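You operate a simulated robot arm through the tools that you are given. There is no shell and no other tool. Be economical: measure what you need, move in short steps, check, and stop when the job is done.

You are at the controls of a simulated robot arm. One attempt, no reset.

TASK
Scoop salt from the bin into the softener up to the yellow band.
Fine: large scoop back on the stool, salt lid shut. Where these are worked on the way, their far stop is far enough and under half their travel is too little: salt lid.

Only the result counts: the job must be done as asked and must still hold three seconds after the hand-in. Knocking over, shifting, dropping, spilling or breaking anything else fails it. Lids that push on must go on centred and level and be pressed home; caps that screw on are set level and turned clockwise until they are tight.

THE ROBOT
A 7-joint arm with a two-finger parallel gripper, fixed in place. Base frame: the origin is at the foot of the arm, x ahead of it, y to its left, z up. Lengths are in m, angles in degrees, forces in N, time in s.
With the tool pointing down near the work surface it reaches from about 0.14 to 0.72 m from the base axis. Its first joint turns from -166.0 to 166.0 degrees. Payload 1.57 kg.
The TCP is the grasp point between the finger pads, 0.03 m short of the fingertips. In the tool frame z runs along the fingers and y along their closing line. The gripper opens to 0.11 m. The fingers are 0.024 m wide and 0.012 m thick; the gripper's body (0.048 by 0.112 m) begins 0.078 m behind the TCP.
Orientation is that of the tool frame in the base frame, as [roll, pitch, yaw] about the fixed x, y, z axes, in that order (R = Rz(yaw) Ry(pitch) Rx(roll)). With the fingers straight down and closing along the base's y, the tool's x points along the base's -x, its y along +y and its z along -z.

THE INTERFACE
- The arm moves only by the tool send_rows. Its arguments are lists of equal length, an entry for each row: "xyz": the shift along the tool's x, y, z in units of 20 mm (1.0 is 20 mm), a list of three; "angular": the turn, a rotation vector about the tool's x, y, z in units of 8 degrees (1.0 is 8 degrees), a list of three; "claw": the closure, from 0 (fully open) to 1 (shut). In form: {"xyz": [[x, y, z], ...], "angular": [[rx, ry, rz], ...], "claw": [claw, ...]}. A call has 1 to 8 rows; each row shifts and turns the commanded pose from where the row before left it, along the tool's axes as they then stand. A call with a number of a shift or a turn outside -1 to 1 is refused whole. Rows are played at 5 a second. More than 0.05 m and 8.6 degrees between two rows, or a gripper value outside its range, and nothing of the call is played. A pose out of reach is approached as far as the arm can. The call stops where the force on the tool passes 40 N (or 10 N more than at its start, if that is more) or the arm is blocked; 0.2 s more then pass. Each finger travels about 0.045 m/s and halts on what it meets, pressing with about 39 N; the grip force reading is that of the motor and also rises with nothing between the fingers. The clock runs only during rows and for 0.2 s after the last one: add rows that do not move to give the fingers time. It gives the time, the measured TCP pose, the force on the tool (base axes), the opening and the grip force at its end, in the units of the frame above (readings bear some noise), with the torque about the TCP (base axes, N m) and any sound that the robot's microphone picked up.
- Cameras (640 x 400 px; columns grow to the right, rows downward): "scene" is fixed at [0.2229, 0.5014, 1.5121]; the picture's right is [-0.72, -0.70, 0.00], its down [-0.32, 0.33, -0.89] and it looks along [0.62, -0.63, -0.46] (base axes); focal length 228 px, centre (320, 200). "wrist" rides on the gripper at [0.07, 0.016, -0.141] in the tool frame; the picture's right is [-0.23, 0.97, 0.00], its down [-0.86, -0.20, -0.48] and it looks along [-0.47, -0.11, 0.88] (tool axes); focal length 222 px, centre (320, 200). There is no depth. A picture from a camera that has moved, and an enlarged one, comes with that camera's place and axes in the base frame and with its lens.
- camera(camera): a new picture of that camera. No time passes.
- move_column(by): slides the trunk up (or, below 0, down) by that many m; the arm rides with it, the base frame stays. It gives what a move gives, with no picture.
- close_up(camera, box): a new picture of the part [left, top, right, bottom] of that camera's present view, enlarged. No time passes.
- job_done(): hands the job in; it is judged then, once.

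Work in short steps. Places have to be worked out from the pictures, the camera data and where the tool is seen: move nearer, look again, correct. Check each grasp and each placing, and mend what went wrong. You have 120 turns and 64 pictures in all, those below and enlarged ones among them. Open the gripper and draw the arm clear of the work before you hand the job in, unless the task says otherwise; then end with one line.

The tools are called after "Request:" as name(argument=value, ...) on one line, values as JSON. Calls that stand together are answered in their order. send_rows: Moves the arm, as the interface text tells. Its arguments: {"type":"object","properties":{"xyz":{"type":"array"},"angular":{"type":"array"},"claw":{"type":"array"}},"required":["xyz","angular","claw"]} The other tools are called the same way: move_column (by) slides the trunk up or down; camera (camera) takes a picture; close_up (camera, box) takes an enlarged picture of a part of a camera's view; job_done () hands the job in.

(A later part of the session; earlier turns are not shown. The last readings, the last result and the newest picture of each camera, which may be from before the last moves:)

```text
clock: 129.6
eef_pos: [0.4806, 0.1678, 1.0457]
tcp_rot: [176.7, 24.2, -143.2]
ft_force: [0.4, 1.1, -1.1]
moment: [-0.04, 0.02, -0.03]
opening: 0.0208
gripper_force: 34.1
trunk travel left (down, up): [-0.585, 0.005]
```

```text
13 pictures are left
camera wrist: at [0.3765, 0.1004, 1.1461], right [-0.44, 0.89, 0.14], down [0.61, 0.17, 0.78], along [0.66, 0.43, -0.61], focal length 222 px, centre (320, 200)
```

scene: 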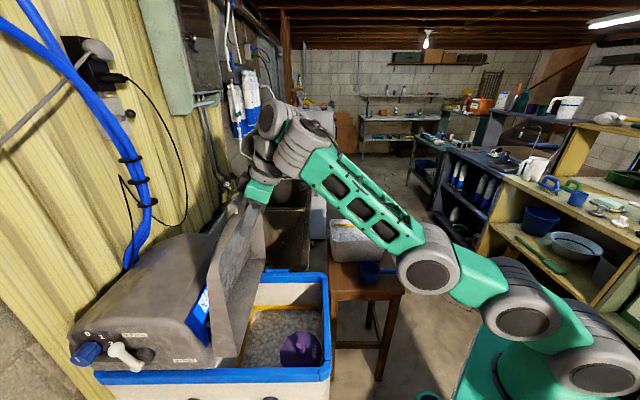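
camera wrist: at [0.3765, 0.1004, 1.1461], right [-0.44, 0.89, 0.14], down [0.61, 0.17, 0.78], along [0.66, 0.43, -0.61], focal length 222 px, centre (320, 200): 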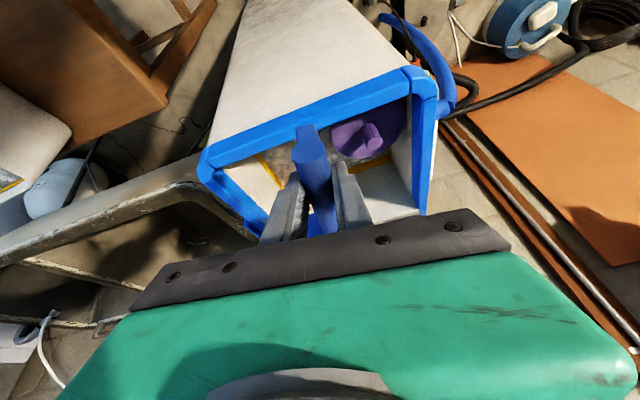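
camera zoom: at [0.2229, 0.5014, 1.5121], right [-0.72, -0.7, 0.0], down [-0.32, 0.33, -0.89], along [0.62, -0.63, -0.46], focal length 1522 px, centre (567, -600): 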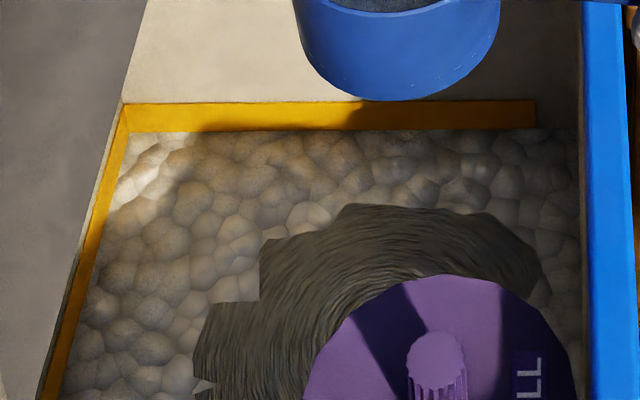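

The wall band still shows about 15 mm above the salt, and roughly a third of the scoop remains. I re-aim with the handle turned to about 15 degrees, which allows a larger roll, over the area away from the WELL cap.

Request:
send_rows(xyz=[[0, 0, 0], [0, 0, 0], [0, 0, 0], [0, 0, 0], [0, 0, 0], [0, 0, 0]], angular=[[0.13, 0, 0.3], [0.24, 0, 0.55], [0.27, 0, 0.6], [0.27, 0, 0.6], [0.2, 0, 0.45], [0, 0, 0]], claw=[1, 1, 1, 1, 1, 1])

Request:
send_rows(xyz=[[-0.3, 0.4, 0.35], [-0.5, 0.7, 0.6], [-0.45, 0.6, 0.55], [-0.12, 0.3, 0.2], [0, 0, 0], [0, 0, 0], [0, 0, 0], [0, 0, 0]], angular=[[0, 0, 0], [0, 0, 0], [0, 0, 0], [0, 0, 0], [-0.3, 0, 0.13], [-0.6, 0, 0.27], [-0.6, 0, 0.27], [-0.6, 0, 0.27]], claw=[1, 1, 1, 1, 1, 1, 1, 1])

Request:
send_rows(xyz=[[0, 0, 0], [0, 0, 0], [0, 0, 0], [0, 0, 0], [0, 0, 0], [0, 0, 0], [0, 0, 0], [0, 0, 0]], angular=[[-0.6, 0, 0.27], [-0.6, 0, 0.27], [-0.6, 0, 0.27], [-0.6, 0, 0.27], [-0.6, 0, 0.27], [-0.6, 0, 0.27], [-0.6, 0, 0.27], [-0.6, 0, 0.27]], claw=[1, 1, 1, 1, 1, 1, 1, 1])

```text
clock: 131.0
eef_pos: [0.4793, 0.1669, 1.0445]
tcp_rot: [177.0, 23.1, -165.1]
ft_force: [0.1, -0.8, -0.3]
moment: [-0.01, 0.04, -0.01]
opening: 0.021
gripper_force: 34.3
trunk travel left (down, up): [-0.585, 0.005]
```

```text
clock: 132.8
eef_pos: [0.5063, 0.2149, 1.0275]
tcp_rot: [157.0, 21.3, -173.0]
ft_force: [-0.1, 0.0, -0.1]
moment: [-0.05, 0.03, -0.01]
opening: 0.0209
gripper_force: 33.9
trunk travel left (down, up): [-0.585, 0.005]
```

```text
clock: 134.6
eef_pos: [0.5064, 0.2161, 1.0261]
tcp_rot: [114.9, 9.5, 174.4]
ft_force: [-0.3, -0.5, -1.2]
moment: [-0.01, 0.04, 0.02]
opening: 0.0209
gripper_force: 34.3
trunk travel left (down, up): [-0.585, 0.005]
```

Request:
send_rows(xyz=[[0, 0, 0], [0, 0, 0], [0, 0, 0], [0, 0, 0], [0, 0, 0], [0, 0, 0], [0, 0, 0], [0, 0, 0]], angular=[[-0.6, 0, 0.27], [-0.6, 0, 0.27], [-0.6, 0, 0.27], [-0.6, 0, 0.27], [-0.6, 0, 0.27], [-0.5, 0, 0.22], [0, 0, 0], [0, 0, 0]], claw=[1, 1, 1, 1, 1, 1, 1, 1])

Request:
close_up(camera="scene", box=[215, 260, 343, 350])

```text
clock: 136.4
eef_pos: [0.507, 0.2168, 1.0249]
tcp_rot: [99.0, 2.7, 172.4]
ft_force: [0.7, 0.3, -1.2]
moment: [-0.07, 0.04, 0.0]
opening: 0.0207
gripper_force: 34.3
out of reach, approached as far as the arm can: row 4, 5, 6
trunk travel left (down, up): [-0.585, 0.005]
```

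```text
4.44 times, centred on (279, 305) of scene
camera zoom: at [0.2229, 0.5014, 1.5121], right [-0.72, -0.7, 0.0], down [-0.32, 0.33, -0.89], along [0.62, -0.63, -0.46], focal length 1015 px, centre (502, -267)
```

zoom: 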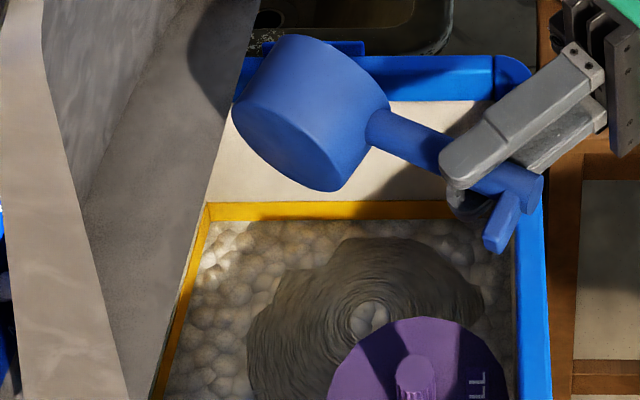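

The poured salt forms a mound in the middle of the tank, clear of the cap. I roll back up to check the cup.

Request:
send_rows(xyz=[[0, 0, 0], [0, 0, 0], [0, 0, 0], [0, 0, 0], [0, 0, 0], [0, 0, 0], [0, 0, 0], [0, 0, 0]], angular=[[0.3, 0, -0.13], [0.6, 0, -0.27], [0.6, 0, -0.27], [0.6, 0, -0.27], [0.6, 0, -0.27], [0.6, 0, -0.27], [0.6, 0, -0.27], [0.6, 0, -0.27]], claw=[1, 1, 1, 1, 1, 1, 1, 1])

Request:
send_rows(xyz=[[0, 0, -0.3], [0, 0, -0.6], [0, 0, -0.6], [0, 0, -0.6], [0, 0, -0.6], [0, 0, -0.5], [0, 0, -0.3], [0, 0, 0]], angular=[[0.6, 0, -0.27], [0.6, 0, -0.27], [0.6, 0, -0.27], [0.6, 0, -0.27], [0.6, 0, -0.27], [0.6, 0, -0.27], [0.6, 0, -0.27], [0.2, 0, -0.1]], claw=[1, 1, 1, 1, 1, 1, 1, 1])

Request:
close_up(camera="scene", box=[200, 220, 360, 350])

```text
clock: 138.2
eef_pos: [0.5068, 0.2178, 1.025]
tcp_rot: [136.6, 16.8, 180.0]
ft_force: [0.0, -0.2, -1.4]
moment: [-0.03, 0.03, 0.01]
opening: 0.0207
gripper_force: 34.5
trunk travel left (down, up): [-0.585, 0.005]
```

```text
clock: 140.0
eef_pos: [0.487, 0.184, 1.0834]
tcp_rot: [177.3, 22.9, -164.6]
ft_force: [-0.1, -0.2, -0.6]
moment: [0.0, 0.04, -0.03]
opening: 0.0207
gripper_force: 34.5
trunk travel left (down, up): [-0.585, 0.005]
```

```text
3.08 times, centred on (280, 285) of scene
camera zoom: at [0.2229, 0.5014, 1.5121], right [-0.72, -0.7, 0.0], down [-0.32, 0.33, -0.89], along [0.62, -0.63, -0.46], focal length 703 px, centre (443, -62)
```

zoom: 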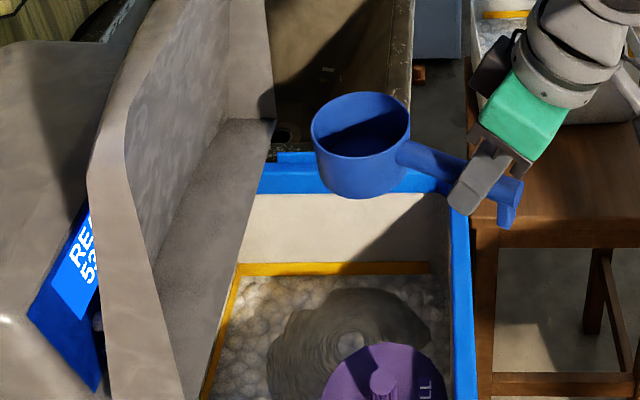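

The cup is empty. The mound is about one scoop, which spread out is roughly 6 mm, so one more scoop should bring the level well into the band; I go back to the tub.

Request:
send_rows(xyz=[[0, 0, 0], [0, 0, 0], [0, 0, 0], [0, 0, 0], [0, 0, 0], [0, 0, 0], [0, 0, 0], [0, 0, 0]], angular=[[0.15, 0, 0.3], [0.27, 0, 0.6], [0.29, 0, 0.65], [0.29, 0, 0.65], [0.29, 0, 0.65], [0.29, 0, 0.65], [0.29, 0, 0.65], [0.2, 0, 0.4]], claw=[1, 1, 1, 1, 1, 1, 1, 1])

Request:
send_rows(xyz=[[-0.4, -0.5, 0.17], [-0.7, -0.85, 0.3], [-0.8, -0.97, 0.34], [-0.8, -0.97, 0.34], [-0.8, -0.97, 0.34], [-0.8, -0.97, 0.34], [-0.8, -0.97, 0.34], [-0.8, -0.97, 0.34]], angular=[[0, 0, 0], [0, 0, 0], [0, 0, 0], [0, 0, 0], [0, 0, 0], [0, 0, 0], [0, 0, 0], [0, 0, 0]], claw=[1, 1, 1, 1, 1, 1, 1, 1])

Request:
send_rows(xyz=[[-0.8, -0.97, 0.34], [-0.8, -0.97, 0.34], [-0.8, -0.97, 0.34], [-0.8, -0.97, 0.34], [-0.8, -0.97, 0.34], [-0.8, -0.97, 0.34], [-0.8, -0.97, 0.34], [-0.5, -0.6, 0.2]], angular=[[0, 0, 0], [0, 0, 0], [0, 0, 0], [0, 0, 0], [0, 0, 0], [0, 0, 0], [0, 0, 0], [0, 0, 0]], claw=[1, 1, 1, 1, 1, 1, 1, 1])

```text
clock: 141.8
eef_pos: [0.4861, 0.1823, 1.0827]
tcp_rot: [178.9, 21.6, 155.9]
ft_force: [-0.9, -0.1, -1.1]
moment: [0.03, 0.06, 0.01]
opening: 0.0208
gripper_force: 34.2
trunk travel left (down, up): [-0.585, 0.005]
```

```text
clock: 143.6
eef_pos: [0.5465, 0.0001, 1.0765]
tcp_rot: [178.9, 21.6, 155.9]
ft_force: [0.0, -0.2, -0.2]
moment: [0.04, 0.01, -0.03]
opening: 0.021
gripper_force: 34.4
trunk travel left (down, up): [-0.585, 0.005]
```

```text
clock: 145.4
eef_pos: [0.6091, -0.1881, 1.0706]
tcp_rot: [178.9, 21.6, 156.0]
ft_force: [0.9, 0.6, -0.4]
moment: [0.06, 0.06, 0.0]
opening: 0.0209
gripper_force: 34.4
trunk travel left (down, up): [-0.585, 0.005]
```

Request:
send_rows(xyz=[[-0.6, -0.75, 0.23], [-0.6, -0.75, 0.23], [-0.6, -0.75, 0.23], [0, 0, 0], [0, 0, 0], [0, 0, 0], [0, 0, 0], [0, 0, 0]], angular=[[0, 0, 0], [0, 0, 0], [0, 0.4, 0], [0, 0.7, 0], [0, 0.8, 0], [0, 0.8, 0], [0, 0.8, 0], [0, 0.6, 0]], claw=[1, 1, 1, 1, 1, 1, 1, 1])

Request:
move_column(by=-0.12)

```text
clock: 147.2
eef_pos: [0.6257, -0.2444, 1.0709]
tcp_rot: [178.9, -11.3, 156.6]
ft_force: [0.2, -0.1, 0.6]
moment: [-0.01, 0.04, -0.01]
opening: 0.0207
gripper_force: 34.0
trunk travel left (down, up): [-0.585, 0.005]
```

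```text
clock: 148.7
eef_pos: [0.6262, -0.2438, 0.9513]
tcp_rot: [178.9, -11.2, 156.7]
ft_force: [0.2, 0.4, -1.0]
moment: [0.01, 0.08, -0.02]
opening: 0.0208
gripper_force: 34.0
trunk travel left (down, up): [-0.465, 0.125]
```

Request:
send_rows(xyz=[[-0.05, 0, 0.3], [-0.1, 0, 0.5], [-0.1, 0, 0.5], [-0.1, 0, 0.5], [-0.1, 0, 0.45], [0, 0, 0]], angular=[[0, 0, 0], [0, 0, 0], [0, 0, 0], [0, 0, 0], [0, 0, 0], [0, 0, 0]], claw=[1, 1, 1, 1, 1, 1])

Request:
send_rows(xyz=[[-0.3, 0, -0.06], [-0.4, 0, -0.08], [-0.4, 0, -0.08], [0, 0, 0], [0, 0, 0]], angular=[[0, 0, 0], [0, 0, 0], [0, 0, 0], [0, -0.2, 0], [0, -0.3, 0]], claw=[1, 1, 1, 1, 1])

Request:
send_rows(xyz=[[0, 0, 0], [-0.2, 0, 0], [-0.3, 0, -0.1], [-0.3, 0, -0.2], [-0.1, 0, -0.3], [0, 0, -0.4], [0, 0, -0.6], [0, 0, -0.6]], angular=[[0, -0.3, 0], [0, -0.5, 0], [0, -0.5, 0], [0, -0.6, 0], [0, -0.6, 0], [0, -0.6, 0], [0, -0.4, 0], [0, -0.3, 0]], claw=[1, 1, 1, 1, 1, 1, 1, 1])

Request:
close_up(camera="scene", box=[310, 170, 430, 260])

```text
clock: 150.1
eef_pos: [0.6267, -0.2443, 0.9075]
tcp_rot: [178.9, -10.8, 156.5]
ft_force: [3.5, -5.9, 21.4]
moment: [-0.4, -0.68, -0.08]
opening: 0.021
gripper_force: 34.6
trunk travel left (down, up): [-0.465, 0.125]
```

```text
clock: 151.3
eef_pos: [0.641, -0.2506, 0.9041]
tcp_rot: [178.9, -7.2, 156.4]
ft_force: [-0.7, 0.3, -0.3]
moment: [0.0, 0.01, -0.02]
opening: 0.0207
gripper_force: 33.9
out of reach, approached as far as the arm can: row 3
trunk travel left (down, up): [-0.465, 0.125]
```

```text
clock: 153.1
eef_pos: [0.6833, -0.2672, 1.0026]
tcp_rot: [179.1, 22.0, 155.9]
ft_force: [-0.1, -0.2, -1.4]
moment: [0.04, 0.06, 0.01]
opening: 0.0206
gripper_force: 33.8
out of reach, approached as far as the arm can: row 5, 6, 7, 8
trunk travel left (down, up): [-0.465, 0.125]
```

```text
4.44 times, centred on (370, 215) of scene
camera zoom: at [0.2229, 0.5014, 1.5121], right [-0.72, -0.7, 0.0], down [-0.32, 0.33, -0.89], along [0.62, -0.63, -0.46], focal length 1015 px, centre (98, 133)
```

zoom: 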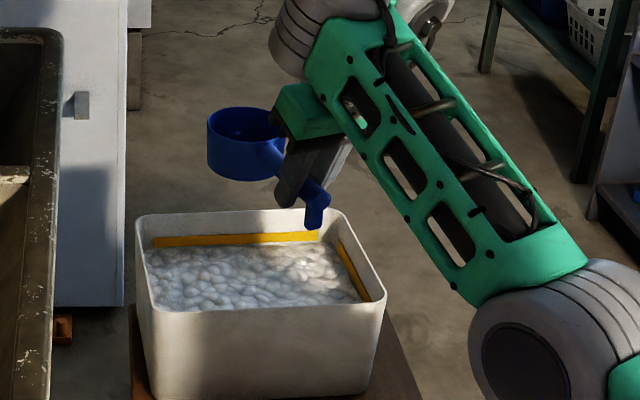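

This time the cup came up practically empty: the lip was too high, since the handle rests on the rim. I will go in with the fingers just inside the front wall, which lets the cup sit deeper.

Request:
send_rows(xyz=[[0.4, -0.6, 0.1], [0.5, -0.8, 0.2], [0.5, -0.75, 0.2], [0, 0, 0], [0, 0, 0], [0, 0, 0], [0, 0, 0], [0, 0, 0]], angular=[[0, 0, 0], [0, 0, 0], [0, 0.3, 0], [0, 0.6, 0], [0, 0.7, 0], [0, 0.7, 0], [0, 0.7, 0], [0, 0.4, 0]], claw=[1, 1, 1, 1, 1, 1, 1, 1])

```text
clock: 154.9
eef_pos: [0.6445, -0.2989, 0.993]
tcp_rot: [178.7, -0.4, 156.4]
ft_force: [-0.6, 0.4, -0.4]
moment: [0.02, 0.03, -0.01]
opening: 0.0207
gripper_force: 34.8
out of reach, approached as far as the arm can: row 1, 2, 3, 7, 8
trunk travel left (down, up): [-0.465, 0.125]
```

Request:
send_rows(xyz=[[0, 0, 0.5], [0, 0, 0.8], [0, 0, 0.8], [0, 0, 0.8], [0, 0, 0.4], [0, 0, 0.4], [-0.03, 0, 0.4], [0, 0, 0]], angular=[[0, 0, 0], [0, 0, 0], [0, 0, 0], [0, 0.2, 0], [0, 0.3, 0], [0, 0.3, 0], [0, 0, 0], [0, 0, 0]], claw=[1, 1, 1, 1, 1, 1, 1, 1])

Request:
close_up(camera="scene", box=[310, 170, 430, 260])

```text
clock: 156.7
eef_pos: [0.6424, -0.2969, 0.9103]
tcp_rot: [178.7, -6.7, 156.4]
ft_force: [1.0, 1.1, 0.1]
moment: [0.04, 0.04, 0.0]
opening: 0.0211
gripper_force: 34.3
trunk travel left (down, up): [-0.465, 0.125]
```

```text
4.44 times, centred on (370, 215) of scene
camera zoom: at [0.2229, 0.5014, 1.5121], right [-0.72, -0.7, 0.0], down [-0.32, 0.33, -0.89], along [0.62, -0.63, -0.46], focal length 1015 px, centre (98, 133)
```

zoom: 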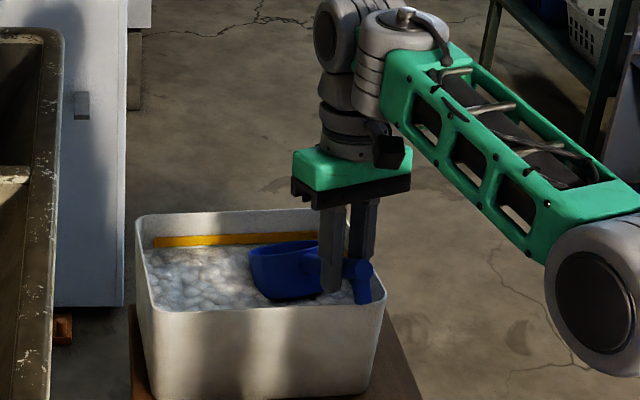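

The cup now looks less pitched than before; the rim contact has turned the handle a little in the grip. Here the rim is behind the grip, so lowering further lets the rim press the handle's tail up and turn the cup nose-down again; I descend slowly.

Request:
send_rows(xyz=[[-0.03, 0, 0.25], [-0.03, 0, 0.25], [-0.03, 0, 0.25], [-0.03, 0, 0.25], [-0.03, 0, 0.25], [-0.03, 0, 0.25], [-0.03, 0, 0.25], [0, 0, 0]], angular=[[0, 0, 0], [0, 0, 0], [0, 0, 0], [0, 0, 0], [0, 0, 0], [0, 0, 0], [0, 0, 0], [0, 0, 0]], claw=[1, 1, 1, 1, 1, 1, 1, 1])

```text
clock: 157.9
eef_pos: [0.6448, -0.2954, 0.8983]
tcp_rot: [178.5, -5.8, 156.4]
ft_force: [-4.4, -1.8, 12.7]
moment: [0.21, 0.22, 0.08]
opening: 0.021
gripper_force: 34.4
trunk travel left (down, up): [-0.465, 0.125]
stopped in row 5: the force on the tool passed its limit at 44 N (the readings are from after the stop); the commanded pose is now the measured one
```

The moment tells me a fingertip is on the rim again (about 2 cm behind the grip). I rise, raise the trunk for reach, and re-enter with the grip right at the tub's near corner and a steeper pitch, which puts the cup deeper.

Request:
send_rows(xyz=[[0.05, 0, -0.5], [0.1, 0, -0.9], [0.1, 0, -0.9], [0.05, 0, -0.6], [0, 0, 0]], angular=[[0, 0, 0], [0, 0, 0], [0, 0, 0], [0, 0, 0], [0, 0, 0]], claw=[1, 1, 1, 1, 1])

Request:
send_rows(xyz=[[0.61, -0.43, 0.06], [0.61, -0.43, 0.06], [0.61, -0.43, 0.06], [0, 0, 0], [0, 0, 0], [0, 0, 0], [0, 0, 0]], angular=[[0, 0, -0.3], [0.06, 0, -0.5], [0.06, 0, -0.45], [0, 0.3, 0], [0, 0.3, 0], [0, 0, 0], [0, 0, 0]], claw=[1, 1, 1, 1, 1, 1, 1])

Request:
move_column(by=0.08)

```text
clock: 158.8
eef_pos: [0.6408, -0.294, 0.9464]
tcp_rot: [178.7, -6.0, 156.5]
ft_force: [-0.7, 0.4, -0.6]
moment: [-0.04, 0.05, 0.0]
opening: 0.0207
gripper_force: 34.5
out of reach, approached as far as the arm can: row 3
trunk travel left (down, up): [-0.465, 0.125]
stopped in row 4: the arm was blocked; the commanded pose is now the measured one
```

```text
clock: 160.4
eef_pos: [0.6036, -0.3051, 0.946]
tcp_rot: [177.8, -7.8, 166.6]
ft_force: [0.2, 0.4, -0.4]
moment: [-0.01, 0.03, -0.01]
opening: 0.0207
gripper_force: 34.3
out of reach, approached as far as the arm can: row 5
trunk travel left (down, up): [-0.465, 0.125]
```

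```text
clock: 161.6
eef_pos: [0.6029, -0.3056, 1.0276]
tcp_rot: [177.8, -7.7, 166.7]
ft_force: [0.5, 0.1, -0.5]
moment: [-0.01, 0.04, 0.04]
opening: 0.0209
gripper_force: 34.1
trunk travel left (down, up): [-0.545, 0.045]
```

Request:
send_rows(xyz=[[-0.06, 0, 0.5], [-0.11, 0, 0.8], [-0.11, 0, 0.8], [-0.13, 0, 0.8], [-0.13, 0, 0.8], [0, 0, 0], [0, 0, 0], [0, 0, 0]], angular=[[0, 0, 0], [0, 0, 0], [0, 0, 0], [0, 0.2, 0], [0, 0.3, 0], [0, 0.4, 0], [0, 0.4, 0], [0, 0.2, 0]], claw=[1, 1, 1, 1, 1, 1, 1, 1])

Request:
close_up(camera="scene", box=[310, 170, 430, 260])

```text
clock: 163.0
eef_pos: [0.6082, -0.2928, 0.9548]
tcp_rot: [176.7, -12.3, 166.8]
ft_force: [0.0, 0.1, -1.2]
moment: [0.06, 0.05, 0.02]
opening: 0.0207
gripper_force: 33.8
out of reach, approached as far as the arm can: row 5, 6, 7
trunk travel left (down, up): [-0.545, 0.045]
stopped in row 7: the arm was blocked; the commanded pose is now the measured one
```

```text
4.44 times, centred on (370, 215) of scene
camera zoom: at [0.2229, 0.5014, 1.5121], right [-0.72, -0.7, 0.0], down [-0.32, 0.33, -0.89], along [0.62, -0.63, -0.46], focal length 1015 px, centre (98, 133)
```

zoom: 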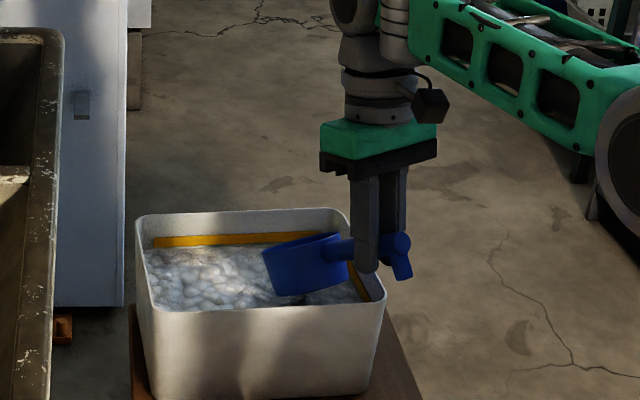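

The handle has turned nose-up in the grip by some 15 degrees, so I take the scoop back to the stool, set it flat and re-grip it. First I rise and level out.

Request:
send_rows(xyz=[[0.1, 0, -0.5], [0.3, 0, -0.9], [0.3, 0, -0.9], [0.3, 0, -0.9], [0.3, 0, -0.9], [0.3, 0, -0.5], [0.3, 0, 0], [0, 0, 0]], angular=[[0, -0.2, 0], [0, -0.4, 0], [0, -0.4, -0.2], [0, -0.4, -0.4], [0, -0.4, -0.6], [0, -0.3, -0.6], [0, -0.3, -0.6], [0, 0, -0.4]], claw=[1, 1, 1, 1, 1, 1, 1, 1])

```text
clock: 164.8
eef_pos: [0.5819, -0.296, 1.0494]
tcp_rot: [177.4, 7.6, -171.9]
ft_force: [-0.2, -0.5, -0.5]
moment: [-0.02, 0.06, 0.01]
opening: 0.0207
gripper_force: 34.2
out of reach, approached as far as the arm can: row 7
trunk travel left (down, up): [-0.545, 0.045]
```

Request:
send_rows(xyz=[[0.35, 0.4, -0.05], [0.68, 0.8, -0.09], [0.72, 0.83, -0.1], [0.72, 0.83, -0.1], [0.72, 0.83, -0.1], [0.68, 0.8, -0.3], [0.6, 0.7, -0.6], [0.2, 0.34, -0.9]], angular=[[0, 0, 0], [0, 0, 0], [0, 0, 0], [0, 0, 0], [0, 0, 0], [0, 0, 0], [0, 0, 0], [0, 0, 0]], claw=[1, 1, 1, 1, 1, 1, 1, 1])

Request:
send_rows(xyz=[[-0.13, 0, -0.9], [-0.13, 0, -1], [-0.13, 0, -1], [-0.13, 0, -1], [-0.13, 0, -1], [-0.13, 0, -1], [-0.13, 0, -1], [-0.13, 0, -0.9]], angular=[[0, 0, 0], [0, 0, 0], [0, 0, 0], [0, 0, 0], [0, 0, 0], [0, 0, 0], [0, 0, 0], [0, 0, 0]], claw=[1, 1, 1, 1, 1, 1, 1, 1])

Request:
move_column(by=-0.3)

Request:
close_up(camera="scene", box=[220, 190, 430, 340])

```text
clock: 166.6
eef_pos: [0.4925, -0.2221, 1.1304]
tcp_rot: [177.6, 7.8, -171.8]
ft_force: [0.6, -1.0, -0.6]
moment: [0.01, 0.06, -0.02]
opening: 0.0204
gripper_force: 34.4
out of reach, approached as far as the arm can: row 1, 2, 3, 4, 5
trunk travel left (down, up): [-0.545, 0.045]
```

```text
clock: 168.4
eef_pos: [0.4922, -0.2276, 1.2861]
tcp_rot: [177.6, 7.8, -171.9]
ft_force: [-0.2, -0.7, -1.2]
moment: [0.03, 0.03, 0.0]
opening: 0.0206
gripper_force: 34.1
trunk travel left (down, up): [-0.545, 0.045]
```

```text
clock: 171.4
eef_pos: [0.4926, -0.2288, 0.9863]
tcp_rot: [177.5, 7.7, -171.9]
ft_force: [0.0, -0.5, -1.5]
moment: [-0.01, 0.05, -0.01]
opening: 0.0206
gripper_force: 34.2
trunk travel left (down, up): [-0.245, 0.345]
```

```text
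2.67 times, centred on (325, 265) of scene
camera zoom: at [0.2229, 0.5014, 1.5121], right [-0.72, -0.7, 0.0], down [-0.32, 0.33, -0.89], along [0.62, -0.63, -0.46], focal length 609 px, centre (307, 27)
```

zoom: 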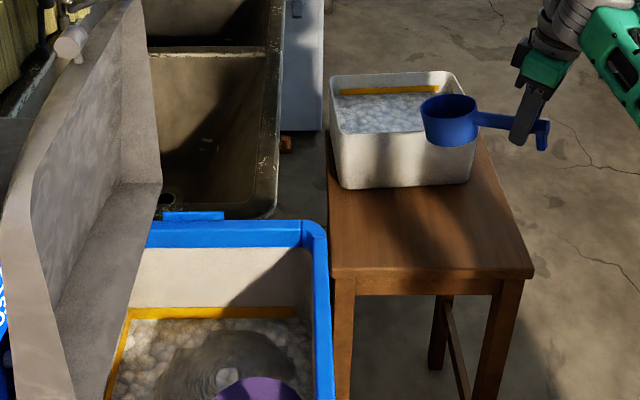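

The cup looks level at this tilt. I shift it clear of the tub and set it down on the stool.

Request:
send_rows(xyz=[[0.2, 0.4, 0], [0.3, 0.7, -0.05], [0.3, 0.4, -0.05], [0.1, 0.1, 0]], angular=[[0, 0, 0], [0, 0, 0], [0, 0, 0], [0, 0, 0]], claw=[1, 1, 1, 1])

Request:
move_column(by=-0.19)

Request:
send_rows(xyz=[[0, 0, 0], [0.02, 0, 0.15], [0.02, 0, 0.15], [0.02, 0, 0.15], [0, 0, 0]], angular=[[0, 0, 0], [0, 0, 0], [0, 0, 0], [0, 0, 0], [0, 0, 0]], claw=[1, 1, 1, 1, 1])

```text
clock: 172.4
eef_pos: [0.4692, -0.1986, 0.9878]
tcp_rot: [177.8, 7.7, -171.9]
ft_force: [0.7, -0.1, 0.0]
moment: [-0.01, 0.05, -0.03]
opening: 0.0209
gripper_force: 34.1
trunk travel left (down, up): [-0.245, 0.345]
```

```text
clock: 174.5
eef_pos: [0.4689, -0.1996, 0.7981]
tcp_rot: [177.7, 7.8, -171.9]
ft_force: [-3.1, -0.2, 7.9]
moment: [0.11, -1.01, 0.12]
opening: 0.0208
gripper_force: 34.4
trunk travel left (down, up): [-0.055, 0.535]
```

```text
clock: 175.7
eef_pos: [0.47, -0.1986, 0.7901]
tcp_rot: [177.6, 7.7, -171.9]
ft_force: [-2.1, 0.8, 6.0]
moment: [0.14, -0.81, 0.1]
opening: 0.0208
gripper_force: 34.4
trunk travel left (down, up): [-0.055, 0.535]
```

The cup's front edge touches the stool. I go 4 mm further and release.

Request:
send_rows(xyz=[[0.02, 0, 0.12], [0.02, 0, 0.12], [0, 0, 0], [0, 0, 0], [0, 0, 0], [0, 0, 0], [0, 0, 0]], angular=[[0, 0, 0], [0, 0, 0], [0, 0, 0], [0, 0, 0], [0, 0, 0], [0, 0, 0], [0, 0, 0]], claw=[1, 1, 0.8, 0.7, 0.6, 0.6, 0.6])

Request:
close_up(camera="scene", box=[220, 220, 430, 350])

```text
clock: 177.3
eef_pos: [0.4699, -0.1979, 0.7831]
tcp_rot: [177.6, 7.8, -171.9]
ft_force: [0.5, 0.4, 0.7]
moment: [0.0, 0.0, -0.03]
opening: 0.0441
gripper_force: 0.1
trunk travel left (down, up): [-0.055, 0.535]
```

```text
3.05 times, centred on (325, 285) of scene
camera zoom: at [0.2229, 0.5014, 1.5121], right [-0.72, -0.7, 0.0], down [-0.32, 0.33, -0.89], along [0.62, -0.63, -0.46], focal length 696 px, centre (305, -59)
```

zoom: 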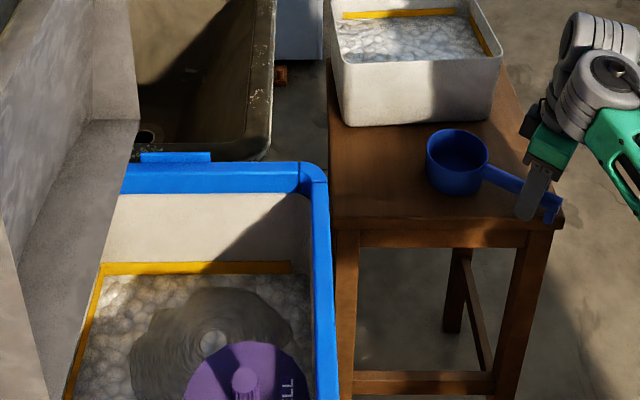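

The scoop stands flat on the stool, and the salt at the walls meets the band's lower edge with the mound on top. One more scoop would bring the mean level to mid-band, so I re-grip with more forward tilt.

Request:
send_rows(xyz=[[0, 0, 0], [0, 0, 0], [0, 0, 0], [0, 0, 0], [0, 0, 0], [0, 0, 0], [0, 0, 0]], angular=[[0, -0.3, 0], [0, -0.5, 0], [0, -0.5, 0], [0, -0.5, 0], [0, -0.5, 0], [0, -0.4, 0], [0, 0, 0]], claw=[0.6, 0.6, 0.6, 0.6, 0.6, 0.6, 0.6])

```text
clock: 178.9
eef_pos: [0.4673, -0.198, 0.789]
tcp_rot: [177.2, 29.1, -172.9]
ft_force: [-1.0, 0.2, -0.2]
moment: [0.01, 0.02, -0.03]
opening: 0.0439
gripper_force: 0.1
out of reach, approached as far as the arm can: row 6
trunk travel left (down, up): [-0.055, 0.535]
```

Request:
send_rows(xyz=[[0, 0, 0.3], [0, 0, 0], [0, 0, 0], [0, 0, 0], [0, 0, 0], [0, 0, 0]], angular=[[0, 0, 0], [0, 0, 0], [0, 0, 0], [0, 0, 0], [0, 0, 0], [0, 0, 0]], claw=[0.6, 0.8, 1, 1, 1, 1])

Request:
move_column(by=0.33)

```text
clock: 180.3
eef_pos: [0.4673, -0.1991, 0.7886]
tcp_rot: [177.1, 29.0, -172.9]
ft_force: [0.2, 0.2, 0.7]
moment: [0.02, -0.06, 0.01]
opening: 0.0207
gripper_force: 34.1
out of reach, approached as far as the arm can: row 1
trunk travel left (down, up): [-0.055, 0.535]
```

```text
clock: 183.5
eef_pos: [0.4686, -0.1978, 1.1188]
tcp_rot: [177.2, 29.1, -172.9]
ft_force: [0.7, -0.6, -0.2]
moment: [-0.01, 0.04, 0.0]
opening: 0.0206
gripper_force: 34.3
trunk travel left (down, up): [-0.385, 0.205]
```

The scoop is held again with 29 degrees of tilt in hand. I pitch, turn and move towards the tub's near corner.

Request:
send_rows(xyz=[[0, 0, 0], [0, 0, 0], [0, 0, 0], [0, 0, 0], [0, 0, 0], [0, 0, 0], [0, 0, 0], [0, 0, 0]], angular=[[0.15, 0, 0.28], [0.3, 0, 0.55], [0.3, 0, 0.55], [0.3, 0.2, 0.55], [0.15, 0.5, 0.26], [0, 0.7, 0], [0, 0.7, 0], [0, 0.4, 0]], claw=[1, 1, 1, 1, 1, 1, 1, 1])

Request:
send_rows(xyz=[[-0.5, -0.2, 0.4], [-0.9, -0.4, 0.75], [-0.95, -0.4, 0.8], [-0.95, -0.4, 0.8], [-0.95, -0.4, 0.8], [-0.95, -0.4, 0.8], [-0.95, -0.4, 0.8], [-0.75, -0.33, 0.8]], angular=[[0, 0, 0], [0, 0, 0], [0, 0, 0], [0, 0, 0], [0, 0, 0], [0, 0, 0], [0, 0, 0], [0, 0, 0]], claw=[1, 1, 1, 1, 1, 1, 1, 1])

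Request:
move_column(by=0.1)

```text
clock: 185.3
eef_pos: [0.4651, -0.1989, 1.1233]
tcp_rot: [177.8, 8.2, 168.0]
ft_force: [0.6, 0.4, -0.8]
moment: [0.03, 0.02, -0.02]
opening: 0.0206
gripper_force: 33.6
out of reach, approached as far as the arm can: row 2
trunk travel left (down, up): [-0.385, 0.205]
```

```text
clock: 187.1
eef_pos: [0.6048, -0.2827, 1.0237]
tcp_rot: [177.9, 8.3, 168.2]
ft_force: [0.4, -0.9, -1.4]
moment: [0.03, 0.07, 0.0]
opening: 0.0207
gripper_force: 34.0
trunk travel left (down, up): [-0.385, 0.205]
```

```text
clock: 188.5
eef_pos: [0.6045, -0.2822, 1.1223]
tcp_rot: [177.8, 8.1, 168.1]
ft_force: [-0.3, -0.3, -1.0]
moment: [0.03, 0.0, 0.0]
opening: 0.0208
gripper_force: 34.3
trunk travel left (down, up): [-0.485, 0.105]
```

Request:
send_rows(xyz=[[0.07, 0, 0.5], [0.13, 0, 0.95], [0.13, 0, 0.95], [0.13, 0, 0.95], [0.13, 0, 0.95], [0.13, 0, 0.95], [0.1, 0, 0.95], [0.05, 0, 0.95]], angular=[[0, 0, 0], [0, 0, 0], [0, 0, 0], [0, 0, 0], [0, 0.2, 0], [0, 0.4, 0], [0, 0.4, 0], [0, 0.4, 0]], claw=[1, 1, 1, 1, 1, 1, 1, 1])

Request:
send_rows(xyz=[[0, 0, 0.7], [-0.05, 0, 0.5], [-0.1, 0, 0.3], [-0.1, 0, 0.2], [0, 0, 0]], angular=[[0, 0.5, 0], [0, 0.5, 0], [0, 0.3, 0], [0, 0, 0], [0, 0, 0]], claw=[1, 1, 1, 1, 1])

```text
clock: 190.3
eef_pos: [0.6047, -0.2754, 0.9791]
tcp_rot: [177.9, -2.9, 168.5]
ft_force: [0.5, -0.5, -0.8]
moment: [0.0, 0.05, -0.01]
opening: 0.0206
gripper_force: 34.5
trunk travel left (down, up): [-0.485, 0.105]
```

```text
clock: 191.5
eef_pos: [0.6107, -0.2714, 0.9544]
tcp_rot: [176.8, -10.5, 168.9]
ft_force: [3.4, -6.3, 4.7]
moment: [-0.27, -0.57, -0.4]
opening: 0.0209
gripper_force: 34.1
out of reach, approached as far as the arm can: row 2, 3
trunk travel left (down, up): [-0.485, 0.105]
```

A touch at the cup: pitched this far, its bottom meets the front wall. I rise a little, move further in, and then go down.

Request:
send_rows(xyz=[[0, 0, -0.5], [-0.5, 0, -0.2], [-0.7, 0, -0.13], [0, 0, 0], [-0.08, 0, 0.5], [-0.1, 0, 0.6], [-0.1, 0, 0.6], [0, 0, 0]], angular=[[0, 0, 0], [0, 0, 0], [0, 0, 0], [0, 0, 0], [0, 0, 0], [0, 0, 0], [0, 0, 0], [0, 0, 0]], claw=[1, 1, 1, 1, 1, 1, 1, 1])

```text
clock: 193.3
eef_pos: [0.6273, -0.274, 0.933]
tcp_rot: [176.9, -10.6, 168.9]
ft_force: [0.3, 0.2, -1.0]
moment: [0.01, 0.04, 0.0]
opening: 0.0206
gripper_force: 34.5
out of reach, approached as far as the arm can: row 3
trunk travel left (down, up): [-0.485, 0.105]
```

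Request:
send_rows(xyz=[[-0.15, 0, 0.4], [-0.15, 0, 0.4], [-0.15, 0, 0.35], [-0.15, 0, 0.25], [0, 0, 0]], angular=[[0, 0, 0], [0, 0, 0], [0, 0, 0], [0, 0, 0], [0, 0, 0]], claw=[1, 1, 1, 1, 1])

```text
clock: 194.5
eef_pos: [0.634, -0.2733, 0.9041]
tcp_rot: [176.8, -10.4, 168.9]
ft_force: [3.1, -2.1, 7.1]
moment: [-0.07, -0.15, -0.01]
opening: 0.0206
gripper_force: 34.2
trunk travel left (down, up): [-0.485, 0.105]
```

The cup is now deeper than in the first scoop. I push forward slightly and level it as I did the first time.

Request:
send_rows(xyz=[[0.03, 0, -0.2], [-0.3, 0, -0.06], [-0.4, 0, -0.08], [0, 0, 0], [-0.2, 0, 0], [-0.3, 0, 0], [-0.3, 0, -0.1], [-0.2, 0, -0.2]], angular=[[0, 0, 0], [0, 0, 0], [0, 0, 0], [0, -0.3, 0], [0, -0.6, 0], [0, -0.6, 0], [0, -0.6, 0], [0, -0.6, 0]], claw=[1, 1, 1, 1, 1, 1, 1, 1])

Request:
send_rows(xyz=[[0, 0, -0.3], [0, 0, -0.4], [0, 0, -0.6], [0, 0, -0.6], [0, 0, -0.5], [0, 0, 0]], angular=[[0, -0.6, 0], [0, -0.6, 0], [0, -0.6, 0], [0, -0.4, 0], [0, -0.1, 0], [0, 0, 0]], claw=[1, 1, 1, 1, 1, 1])

Request:
close_up(camera="scene", box=[310, 170, 430, 260])

```text
clock: 196.3
eef_pos: [0.6562, -0.2781, 0.9117]
tcp_rot: [176.9, 11.2, 167.8]
ft_force: [0.9, 1.0, -0.9]
moment: [0.04, 0.01, 0.02]
opening: 0.0207
gripper_force: 34.5
out of reach, approached as far as the arm can: row 2, 3
trunk travel left (down, up): [-0.485, 0.105]
```

```text
clock: 197.7
eef_pos: [0.661, -0.2895, 0.9932]
tcp_rot: [176.5, 19.2, 167.1]
ft_force: [-0.6, -0.2, -0.5]
moment: [0.02, 0.08, -0.01]
opening: 0.0206
gripper_force: 33.8
out of reach, approached as far as the arm can: row 1, 2, 3, 4, 5
trunk travel left (down, up): [-0.485, 0.105]
```

```text
4.44 times, centred on (370, 215) of scene
camera zoom: at [0.2229, 0.5014, 1.5121], right [-0.72, -0.7, 0.0], down [-0.32, 0.33, -0.89], along [0.62, -0.63, -0.46], focal length 1015 px, centre (98, 133)
```

zoom: 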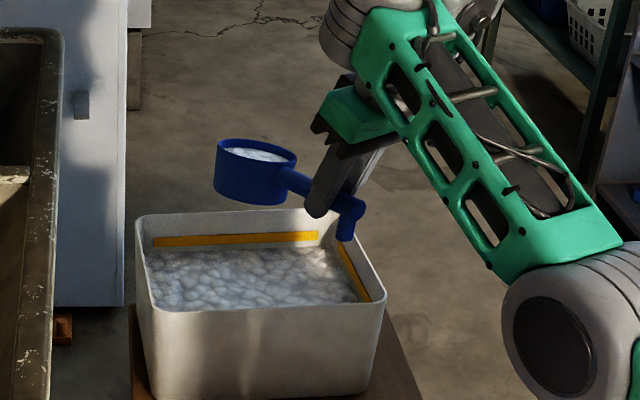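

The cup is nearly full but about 10 degrees nose-down. I rise and draw back while levelling it above the tub.

Request:
send_rows(xyz=[[0.05, 0, -0.4], [0.1, 0, -0.8], [0.1, 0, -0.8], [0.1, 0, -0.8], [0.1, 0, -0.8], [0.1, 0, -0.8], [0.1, 0, -0.6], [0, 0, -0.3]], angular=[[0, 0, 0], [0, -0.1, 0], [0, -0.2, 0], [0, -0.2, 0], [0, -0.25, 0], [0, -0.25, 0], [0, -0.2, 0], [0, 0, 0]], claw=[1, 1, 1, 1, 1, 1, 1, 1])

```text
clock: 199.5
eef_pos: [0.6503, -0.3143, 1.1004]
tcp_rot: [176.2, 28.3, 166.6]
ft_force: [-1.1, -0.3, -1.3]
moment: [0.02, 0.03, -0.01]
opening: 0.0206
gripper_force: 34.3
out of reach, approached as far as the arm can: row 1, 2, 3, 4, 5, 6, 7, 8
trunk travel left (down, up): [-0.485, 0.105]
```

Request:
move_column(by=0.1)

Request:
send_rows(xyz=[[0.15, 0.25, -0.02], [0.3, 0.55, -0.04], [0.48, 0.85, -0.06], [0.55, 0.95, -0.07], [0.55, 0.95, -0.07], [0.55, 0.95, -0.07], [0.55, 0.95, -0.07], [0.55, 0.95, -0.07]], angular=[[0, 0, 0], [0, 0, 0], [0, 0, 0], [0, 0, 0], [0, 0, 0], [0, 0, 0], [0, 0, 0], [0, 0, 0]], claw=[1, 1, 1, 1, 1, 1, 1, 1])

Request:
send_rows(xyz=[[0.55, 0.95, -0.07], [0.55, 0.95, -0.07], [0.55, 0.95, -0.07], [0.55, 0.95, -0.07], [0.55, 0.95, -0.07], [0.55, 0.95, -0.07], [0.55, 0.95, -0.07], [0.55, 0.95, -0.07]], angular=[[0, 0, 0], [0, 0, 0], [0, 0, 0], [0, 0, 0], [0, 0, 0], [0, 0, 0], [0, 0, 0], [0, 0, 0]], claw=[1, 1, 1, 1, 1, 1, 1, 1])

Request:
send_rows(xyz=[[0.55, 0.95, -0.07], [0.55, 0.95, -0.07], [0.55, 0.95, -0.07], [0.55, 0.95, -0.07], [0.55, 0.95, -0.07], [0.55, 0.95, -0.07], [0.4, 0.7, -0.05], [0.2, 0.35, 0]], angular=[[0, 0, 0], [0, 0, 0], [0, 0, 0], [0, 0, 0], [0, 0, 0], [0, 0, 0], [0, 0, 0], [0, 0, 0]], claw=[1, 1, 1, 1, 1, 1, 1, 1])

```text
clock: 200.8
eef_pos: [0.6495, -0.3149, 1.1999]
tcp_rot: [176.3, 28.4, 166.6]
ft_force: [0.0, 0.0, -0.8]
moment: [0.0, 0.07, -0.01]
opening: 0.0206
gripper_force: 34.0
trunk travel left (down, up): [-0.585, 0.005]
```

```text
clock: 202.6
eef_pos: [0.6972, -0.218, 1.2011]
tcp_rot: [176.3, 28.1, 166.8]
ft_force: [0.0, 1.2, -0.8]
moment: [-0.02, 0.06, 0.02]
opening: 0.0206
gripper_force: 34.1
out of reach, approached as far as the arm can: row 1, 2, 3, 4, 5, 6, 7, 8
trunk travel left (down, up): [-0.585, 0.005]
```

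```text
clock: 204.4
eef_pos: [0.7357, -0.0727, 1.1975]
tcp_rot: [176.3, 28.3, 166.6]
ft_force: [0.1, 0.0, -0.4]
moment: [0.02, 0.04, 0.0]
opening: 0.0206
gripper_force: 34.1
out of reach, approached as far as the arm can: row 1, 2, 3, 4, 5, 6, 7, 8
trunk travel left (down, up): [-0.585, 0.005]
```

```text
clock: 206.2
eef_pos: [0.7404, 0.0753, 1.1841]
tcp_rot: [176.3, 28.4, 166.5]
ft_force: [0.1, -0.2, -1.1]
moment: [-0.01, 0.04, 0.03]
opening: 0.0207
gripper_force: 34.1
out of reach, approached as far as the arm can: row 1, 2, 3, 4, 5, 6, 7
trunk travel left (down, up): [-0.585, 0.005]
```

Retracting at this tilt is barred with the trunk so high, so I lower the trunk and see what the arm does.

Request:
move_column(by=-0.1)

Request:
send_rows(xyz=[[0.2, 0, -0.1], [0.4, 0, -0.3], [0.4, 0, -0.4], [0.4, 0, -0.4]], angular=[[0, 0, 0], [0, 0, 0], [0, 0, 0], [0, 0, 0]], claw=[1, 1, 1, 1])

```text
clock: 207.5
eef_pos: [0.7413, 0.0733, 1.0868]
tcp_rot: [176.3, 28.4, 166.6]
ft_force: [0.0, 0.2, -0.8]
moment: [0.04, 0.05, 0.0]
opening: 0.0206
gripper_force: 34.2
trunk travel left (down, up): [-0.485, 0.105]
```

```text
clock: 208.5
eef_pos: [0.7358, 0.0841, 1.0998]
tcp_rot: [176.4, 28.4, 166.6]
ft_force: [-0.2, -0.6, -0.5]
moment: [0.0, 0.08, -0.02]
opening: 0.0208
gripper_force: 34.4
out of reach, approached as far as the arm can: row 1, 2, 3, 4
trunk travel left (down, up): [-0.485, 0.105]
```

Request:
send_rows(xyz=[[-0.2, 0, -0.4], [-0.4, 0, -0.75], [-0.4, 0, -0.75], [-0.4, 0, -0.75], [-0.4, 0, -0.75], [-0.4, 0, -0.75], [0, 0, 0]], angular=[[0, 0, 0], [0, 0, 0], [0, 0, 0], [0, 0, 0], [0, 0, 0], [0, 0, 0], [0, 0, 0]], claw=[1, 1, 1, 1, 1, 1, 1])

Request:
move_column(by=-0.06)

```text
clock: 210.1
eef_pos: [0.7356, 0.0796, 1.1936]
tcp_rot: [176.3, 28.3, 166.5]
ft_force: [0.1, -0.3, -0.2]
moment: [-0.01, 0.05, -0.02]
opening: 0.0207
gripper_force: 34.2
trunk travel left (down, up): [-0.485, 0.105]
```

```text
clock: 211.1
eef_pos: [0.7346, 0.0795, 1.1343]
tcp_rot: [176.2, 28.4, 166.5]
ft_force: [0.3, -0.5, 0.2]
moment: [0.0, 0.05, 0.03]
opening: 0.0208
gripper_force: 34.3
trunk travel left (down, up): [-0.425, 0.165]
```

Request:
send_rows(xyz=[[0.3, 0.15, -0.4], [0.6, 0.3, -0.72], [0.8, 0.35, -0.75], [0.8, 0.35, -0.75], [0.8, 0.35, -0.75], [0.8, 0.35, -0.75], [0.8, 0.35, -0.75], [0.8, 0.35, -0.75]], angular=[[0, 0, 0], [0, 0, 0], [0, 0, 0], [0, 0, 0], [0, 0, 0], [0, 0, 0], [0, 0, 0], [0, 0, 0]], claw=[1, 1, 1, 1, 1, 1, 1, 1])

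Request:
send_rows(xyz=[[0.8, 0.35, -0.7], [0.8, 0.35, -0.7], [0.8, 0.35, -0.7], [0.8, 0.35, -0.6], [0.6, 0.25, -0.4], [0.3, 0.1, -0.2]], angular=[[0, 0, 0], [0, 0, 0], [0, 0, 0], [0, 0, 0], [0, 0, 0], [0, 0, 0]], claw=[1, 1, 1, 1, 1, 1])

```text
clock: 212.9
eef_pos: [0.5926, 0.1577, 1.1804]
tcp_rot: [176.3, 28.5, 166.7]
ft_force: [-0.1, 0.2, -1.1]
moment: [0.0, 0.07, 0.01]
opening: 0.0207
gripper_force: 34.2
trunk travel left (down, up): [-0.425, 0.165]
```

```text
clock: 214.3
eef_pos: [0.4983, 0.211, 1.2026]
tcp_rot: [176.4, 28.3, 166.6]
ft_force: [0.6, -0.7, -0.2]
moment: [0.06, 0.08, -0.02]
opening: 0.0209
gripper_force: 34.1
trunk travel left (down, up): [-0.425, 0.165]
```

Over the tank again. I turn the handle to 15 degrees, shift a touch away from the cap and lower with the trunk.

Request:
send_rows(xyz=[[0, 0, 0], [0, 0, 0], [0, 0, 0], [0, 0, 0], [0, 0, 0], [0, 0, 0], [-0.4, -0.22, 0.2], [-0.36, -0.22, 0.2]], angular=[[-0.15, 0, -0.27], [-0.28, 0, -0.52], [-0.3, 0, -0.56], [-0.3, 0, -0.56], [-0.3, 0, -0.56], [-0.28, 0, -0.52], [0, 0, 0], [0, 0, 0]], claw=[1, 1, 1, 1, 1, 1, 1, 1])

Request:
move_column(by=-0.16)

Request:
close_up(camera="scene", box=[180, 200, 380, 360])

```text
clock: 216.1
eef_pos: [0.5175, 0.2067, 1.2016]
tcp_rot: [176.8, 30.0, -166.0]
ft_force: [-0.1, -0.1, -1.9]
moment: [-0.03, 0.05, 0.04]
opening: 0.0205
gripper_force: 34.0
trunk travel left (down, up): [-0.425, 0.165]
```

```text
clock: 217.9
eef_pos: [0.5171, 0.2075, 1.0421]
tcp_rot: [176.8, 29.9, -166.0]
ft_force: [0.0, -0.4, -1.2]
moment: [-0.07, 0.01, 0.02]
opening: 0.0206
gripper_force: 34.0
trunk travel left (down, up): [-0.265, 0.325]
```

```text
2.50 times, centred on (280, 280) of scene
camera zoom: at [0.2229, 0.5014, 1.5121], right [-0.72, -0.7, 0.0], down [-0.32, 0.33, -0.89], along [0.62, -0.63, -0.46], focal length 571 px, centre (420, 0)
```

zoom: 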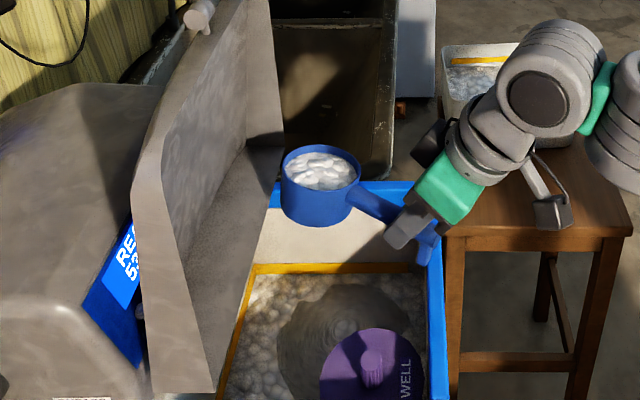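

The full cup hangs well placed. I pour by rolling right.

Request:
send_rows(xyz=[[0, 0, 0], [0, 0, 0], [0, 0, 0], [0, 0, 0], [0, 0, 0], [0, 0, 0], [0, 0, 0], [0, 0, 0]], angular=[[-0.25, 0, 0.15], [-0.5, 0, 0.29], [-0.52, 0, 0.3], [-0.52, 0, 0.3], [-0.52, 0, 0.3], [-0.52, 0, 0.3], [-0.52, 0, 0.3], [-0.52, 0, 0.3]], claw=[1, 1, 1, 1, 1, 1, 1, 1])

Request:
send_rows(xyz=[[0, 0, 0], [0, 0, 0], [0, 0, 0], [0, 0, 0], [0, 0, 0], [0, 0, 0], [0, 0, 0], [0, 0, 0]], angular=[[-0.52, 0, 0.3], [-0.52, 0, 0.3], [-0.52, 0, 0.3], [-0.52, 0, 0.3], [-0.52, 0, 0.3], [-0.52, 0, 0.3], [-0.52, 0, 0.3], [-0.52, 0, 0.3]], claw=[1, 1, 1, 1, 1, 1, 1, 1])

Request:
send_rows(xyz=[[0, 0, 0], [0, 0, 0], [0, 0, 0], [0, 0, 0], [0, 0, 0], [0, 0, 0]], angular=[[-0.52, 0, 0.3], [-0.52, 0, 0.3], [-0.4, 0, 0.23], [0, 0, 0], [0, 0, 0], [0, 0, 0]], claw=[1, 1, 1, 1, 1, 1])

```text
clock: 219.8
eef_pos: [0.5174, 0.2078, 1.0429]
tcp_rot: [137.4, 22.9, 175.8]
ft_force: [-0.5, 1.1, -0.2]
moment: [-0.05, 0.05, -0.02]
opening: 0.0206
gripper_force: 34.3
trunk travel left (down, up): [-0.265, 0.325]
```

```text
clock: 221.6
eef_pos: [0.5131, 0.2135, 1.0216]
tcp_rot: [101.3, 6.5, 165.9]
ft_force: [0.3, 0.0, -0.8]
moment: [-0.02, 0.06, -0.02]
opening: 0.0207
gripper_force: 34.3
out of reach, approached as far as the arm can: row 8
trunk travel left (down, up): [-0.265, 0.325]
```

```text
clock: 222.9
eef_pos: [0.5177, 0.2467, 1.0202]
tcp_rot: [93.2, 1.7, 165.2]
ft_force: [-0.4, 0.7, -0.1]
moment: [-0.02, 0.03, -0.02]
opening: 0.0209
gripper_force: 34.3
out of reach, approached as far as the arm can: row 1, 2, 3
trunk travel left (down, up): [-0.265, 0.325]
```

Request:
send_rows(xyz=[[0, 0, 0], [0, 0, 0], [0, 0, 0], [0, 0, 0], [0, 0, 0], [0, 0, 0], [0, 0, 0], [0, 0, 0]], angular=[[0.25, 0, -0.15], [0.55, 0, -0.32], [0.55, 0, -0.32], [0.55, 0, -0.32], [0.55, 0, -0.32], [0.55, 0, -0.32], [0.55, 0, -0.32], [0.55, 0, -0.32]], claw=[1, 1, 1, 1, 1, 1, 1, 1])

Request:
send_rows(xyz=[[0, 0, 0], [0, 0, -0.2], [0, 0, -0.4], [0, 0, -0.6], [0, 0, -0.6], [0, 0, -0.6], [0, 0, -0.6], [0, 0, -0.3]], angular=[[0.55, 0, -0.32], [0.55, 0, -0.32], [0.55, 0, -0.32], [0.55, 0, -0.32], [0.55, 0, -0.32], [0.55, 0, -0.32], [0.55, 0, -0.32], [0.4, 0, -0.23]], claw=[1, 1, 1, 1, 1, 1, 1, 1])

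Request:
close_up(camera="scene", box=[200, 220, 360, 350])

```text
clock: 224.8
eef_pos: [0.5182, 0.2455, 1.0183]
tcp_rot: [127.7, 19.4, 171.8]
ft_force: [0.6, -0.8, -1.2]
moment: [-0.03, 0.06, 0.01]
opening: 0.0203
gripper_force: 34.0
trunk travel left (down, up): [-0.265, 0.325]
```

```text
clock: 226.6
eef_pos: [0.4926, 0.2131, 1.0695]
tcp_rot: [169.5, 29.5, -169.9]
ft_force: [-0.3, -0.5, -0.3]
moment: [-0.03, 0.04, -0.01]
opening: 0.0205
gripper_force: 34.0
trunk travel left (down, up): [-0.265, 0.325]
```

```text
3.08 times, centred on (280, 285) of scene
camera zoom: at [0.2229, 0.5014, 1.5121], right [-0.72, -0.7, 0.0], down [-0.32, 0.33, -0.89], along [0.62, -0.63, -0.46], focal length 703 px, centre (443, -62)
```

zoom: 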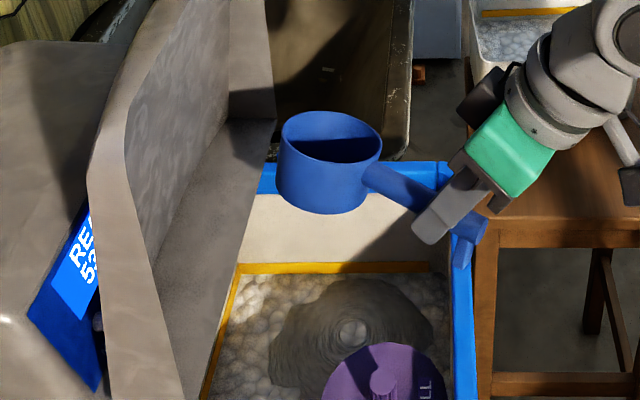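

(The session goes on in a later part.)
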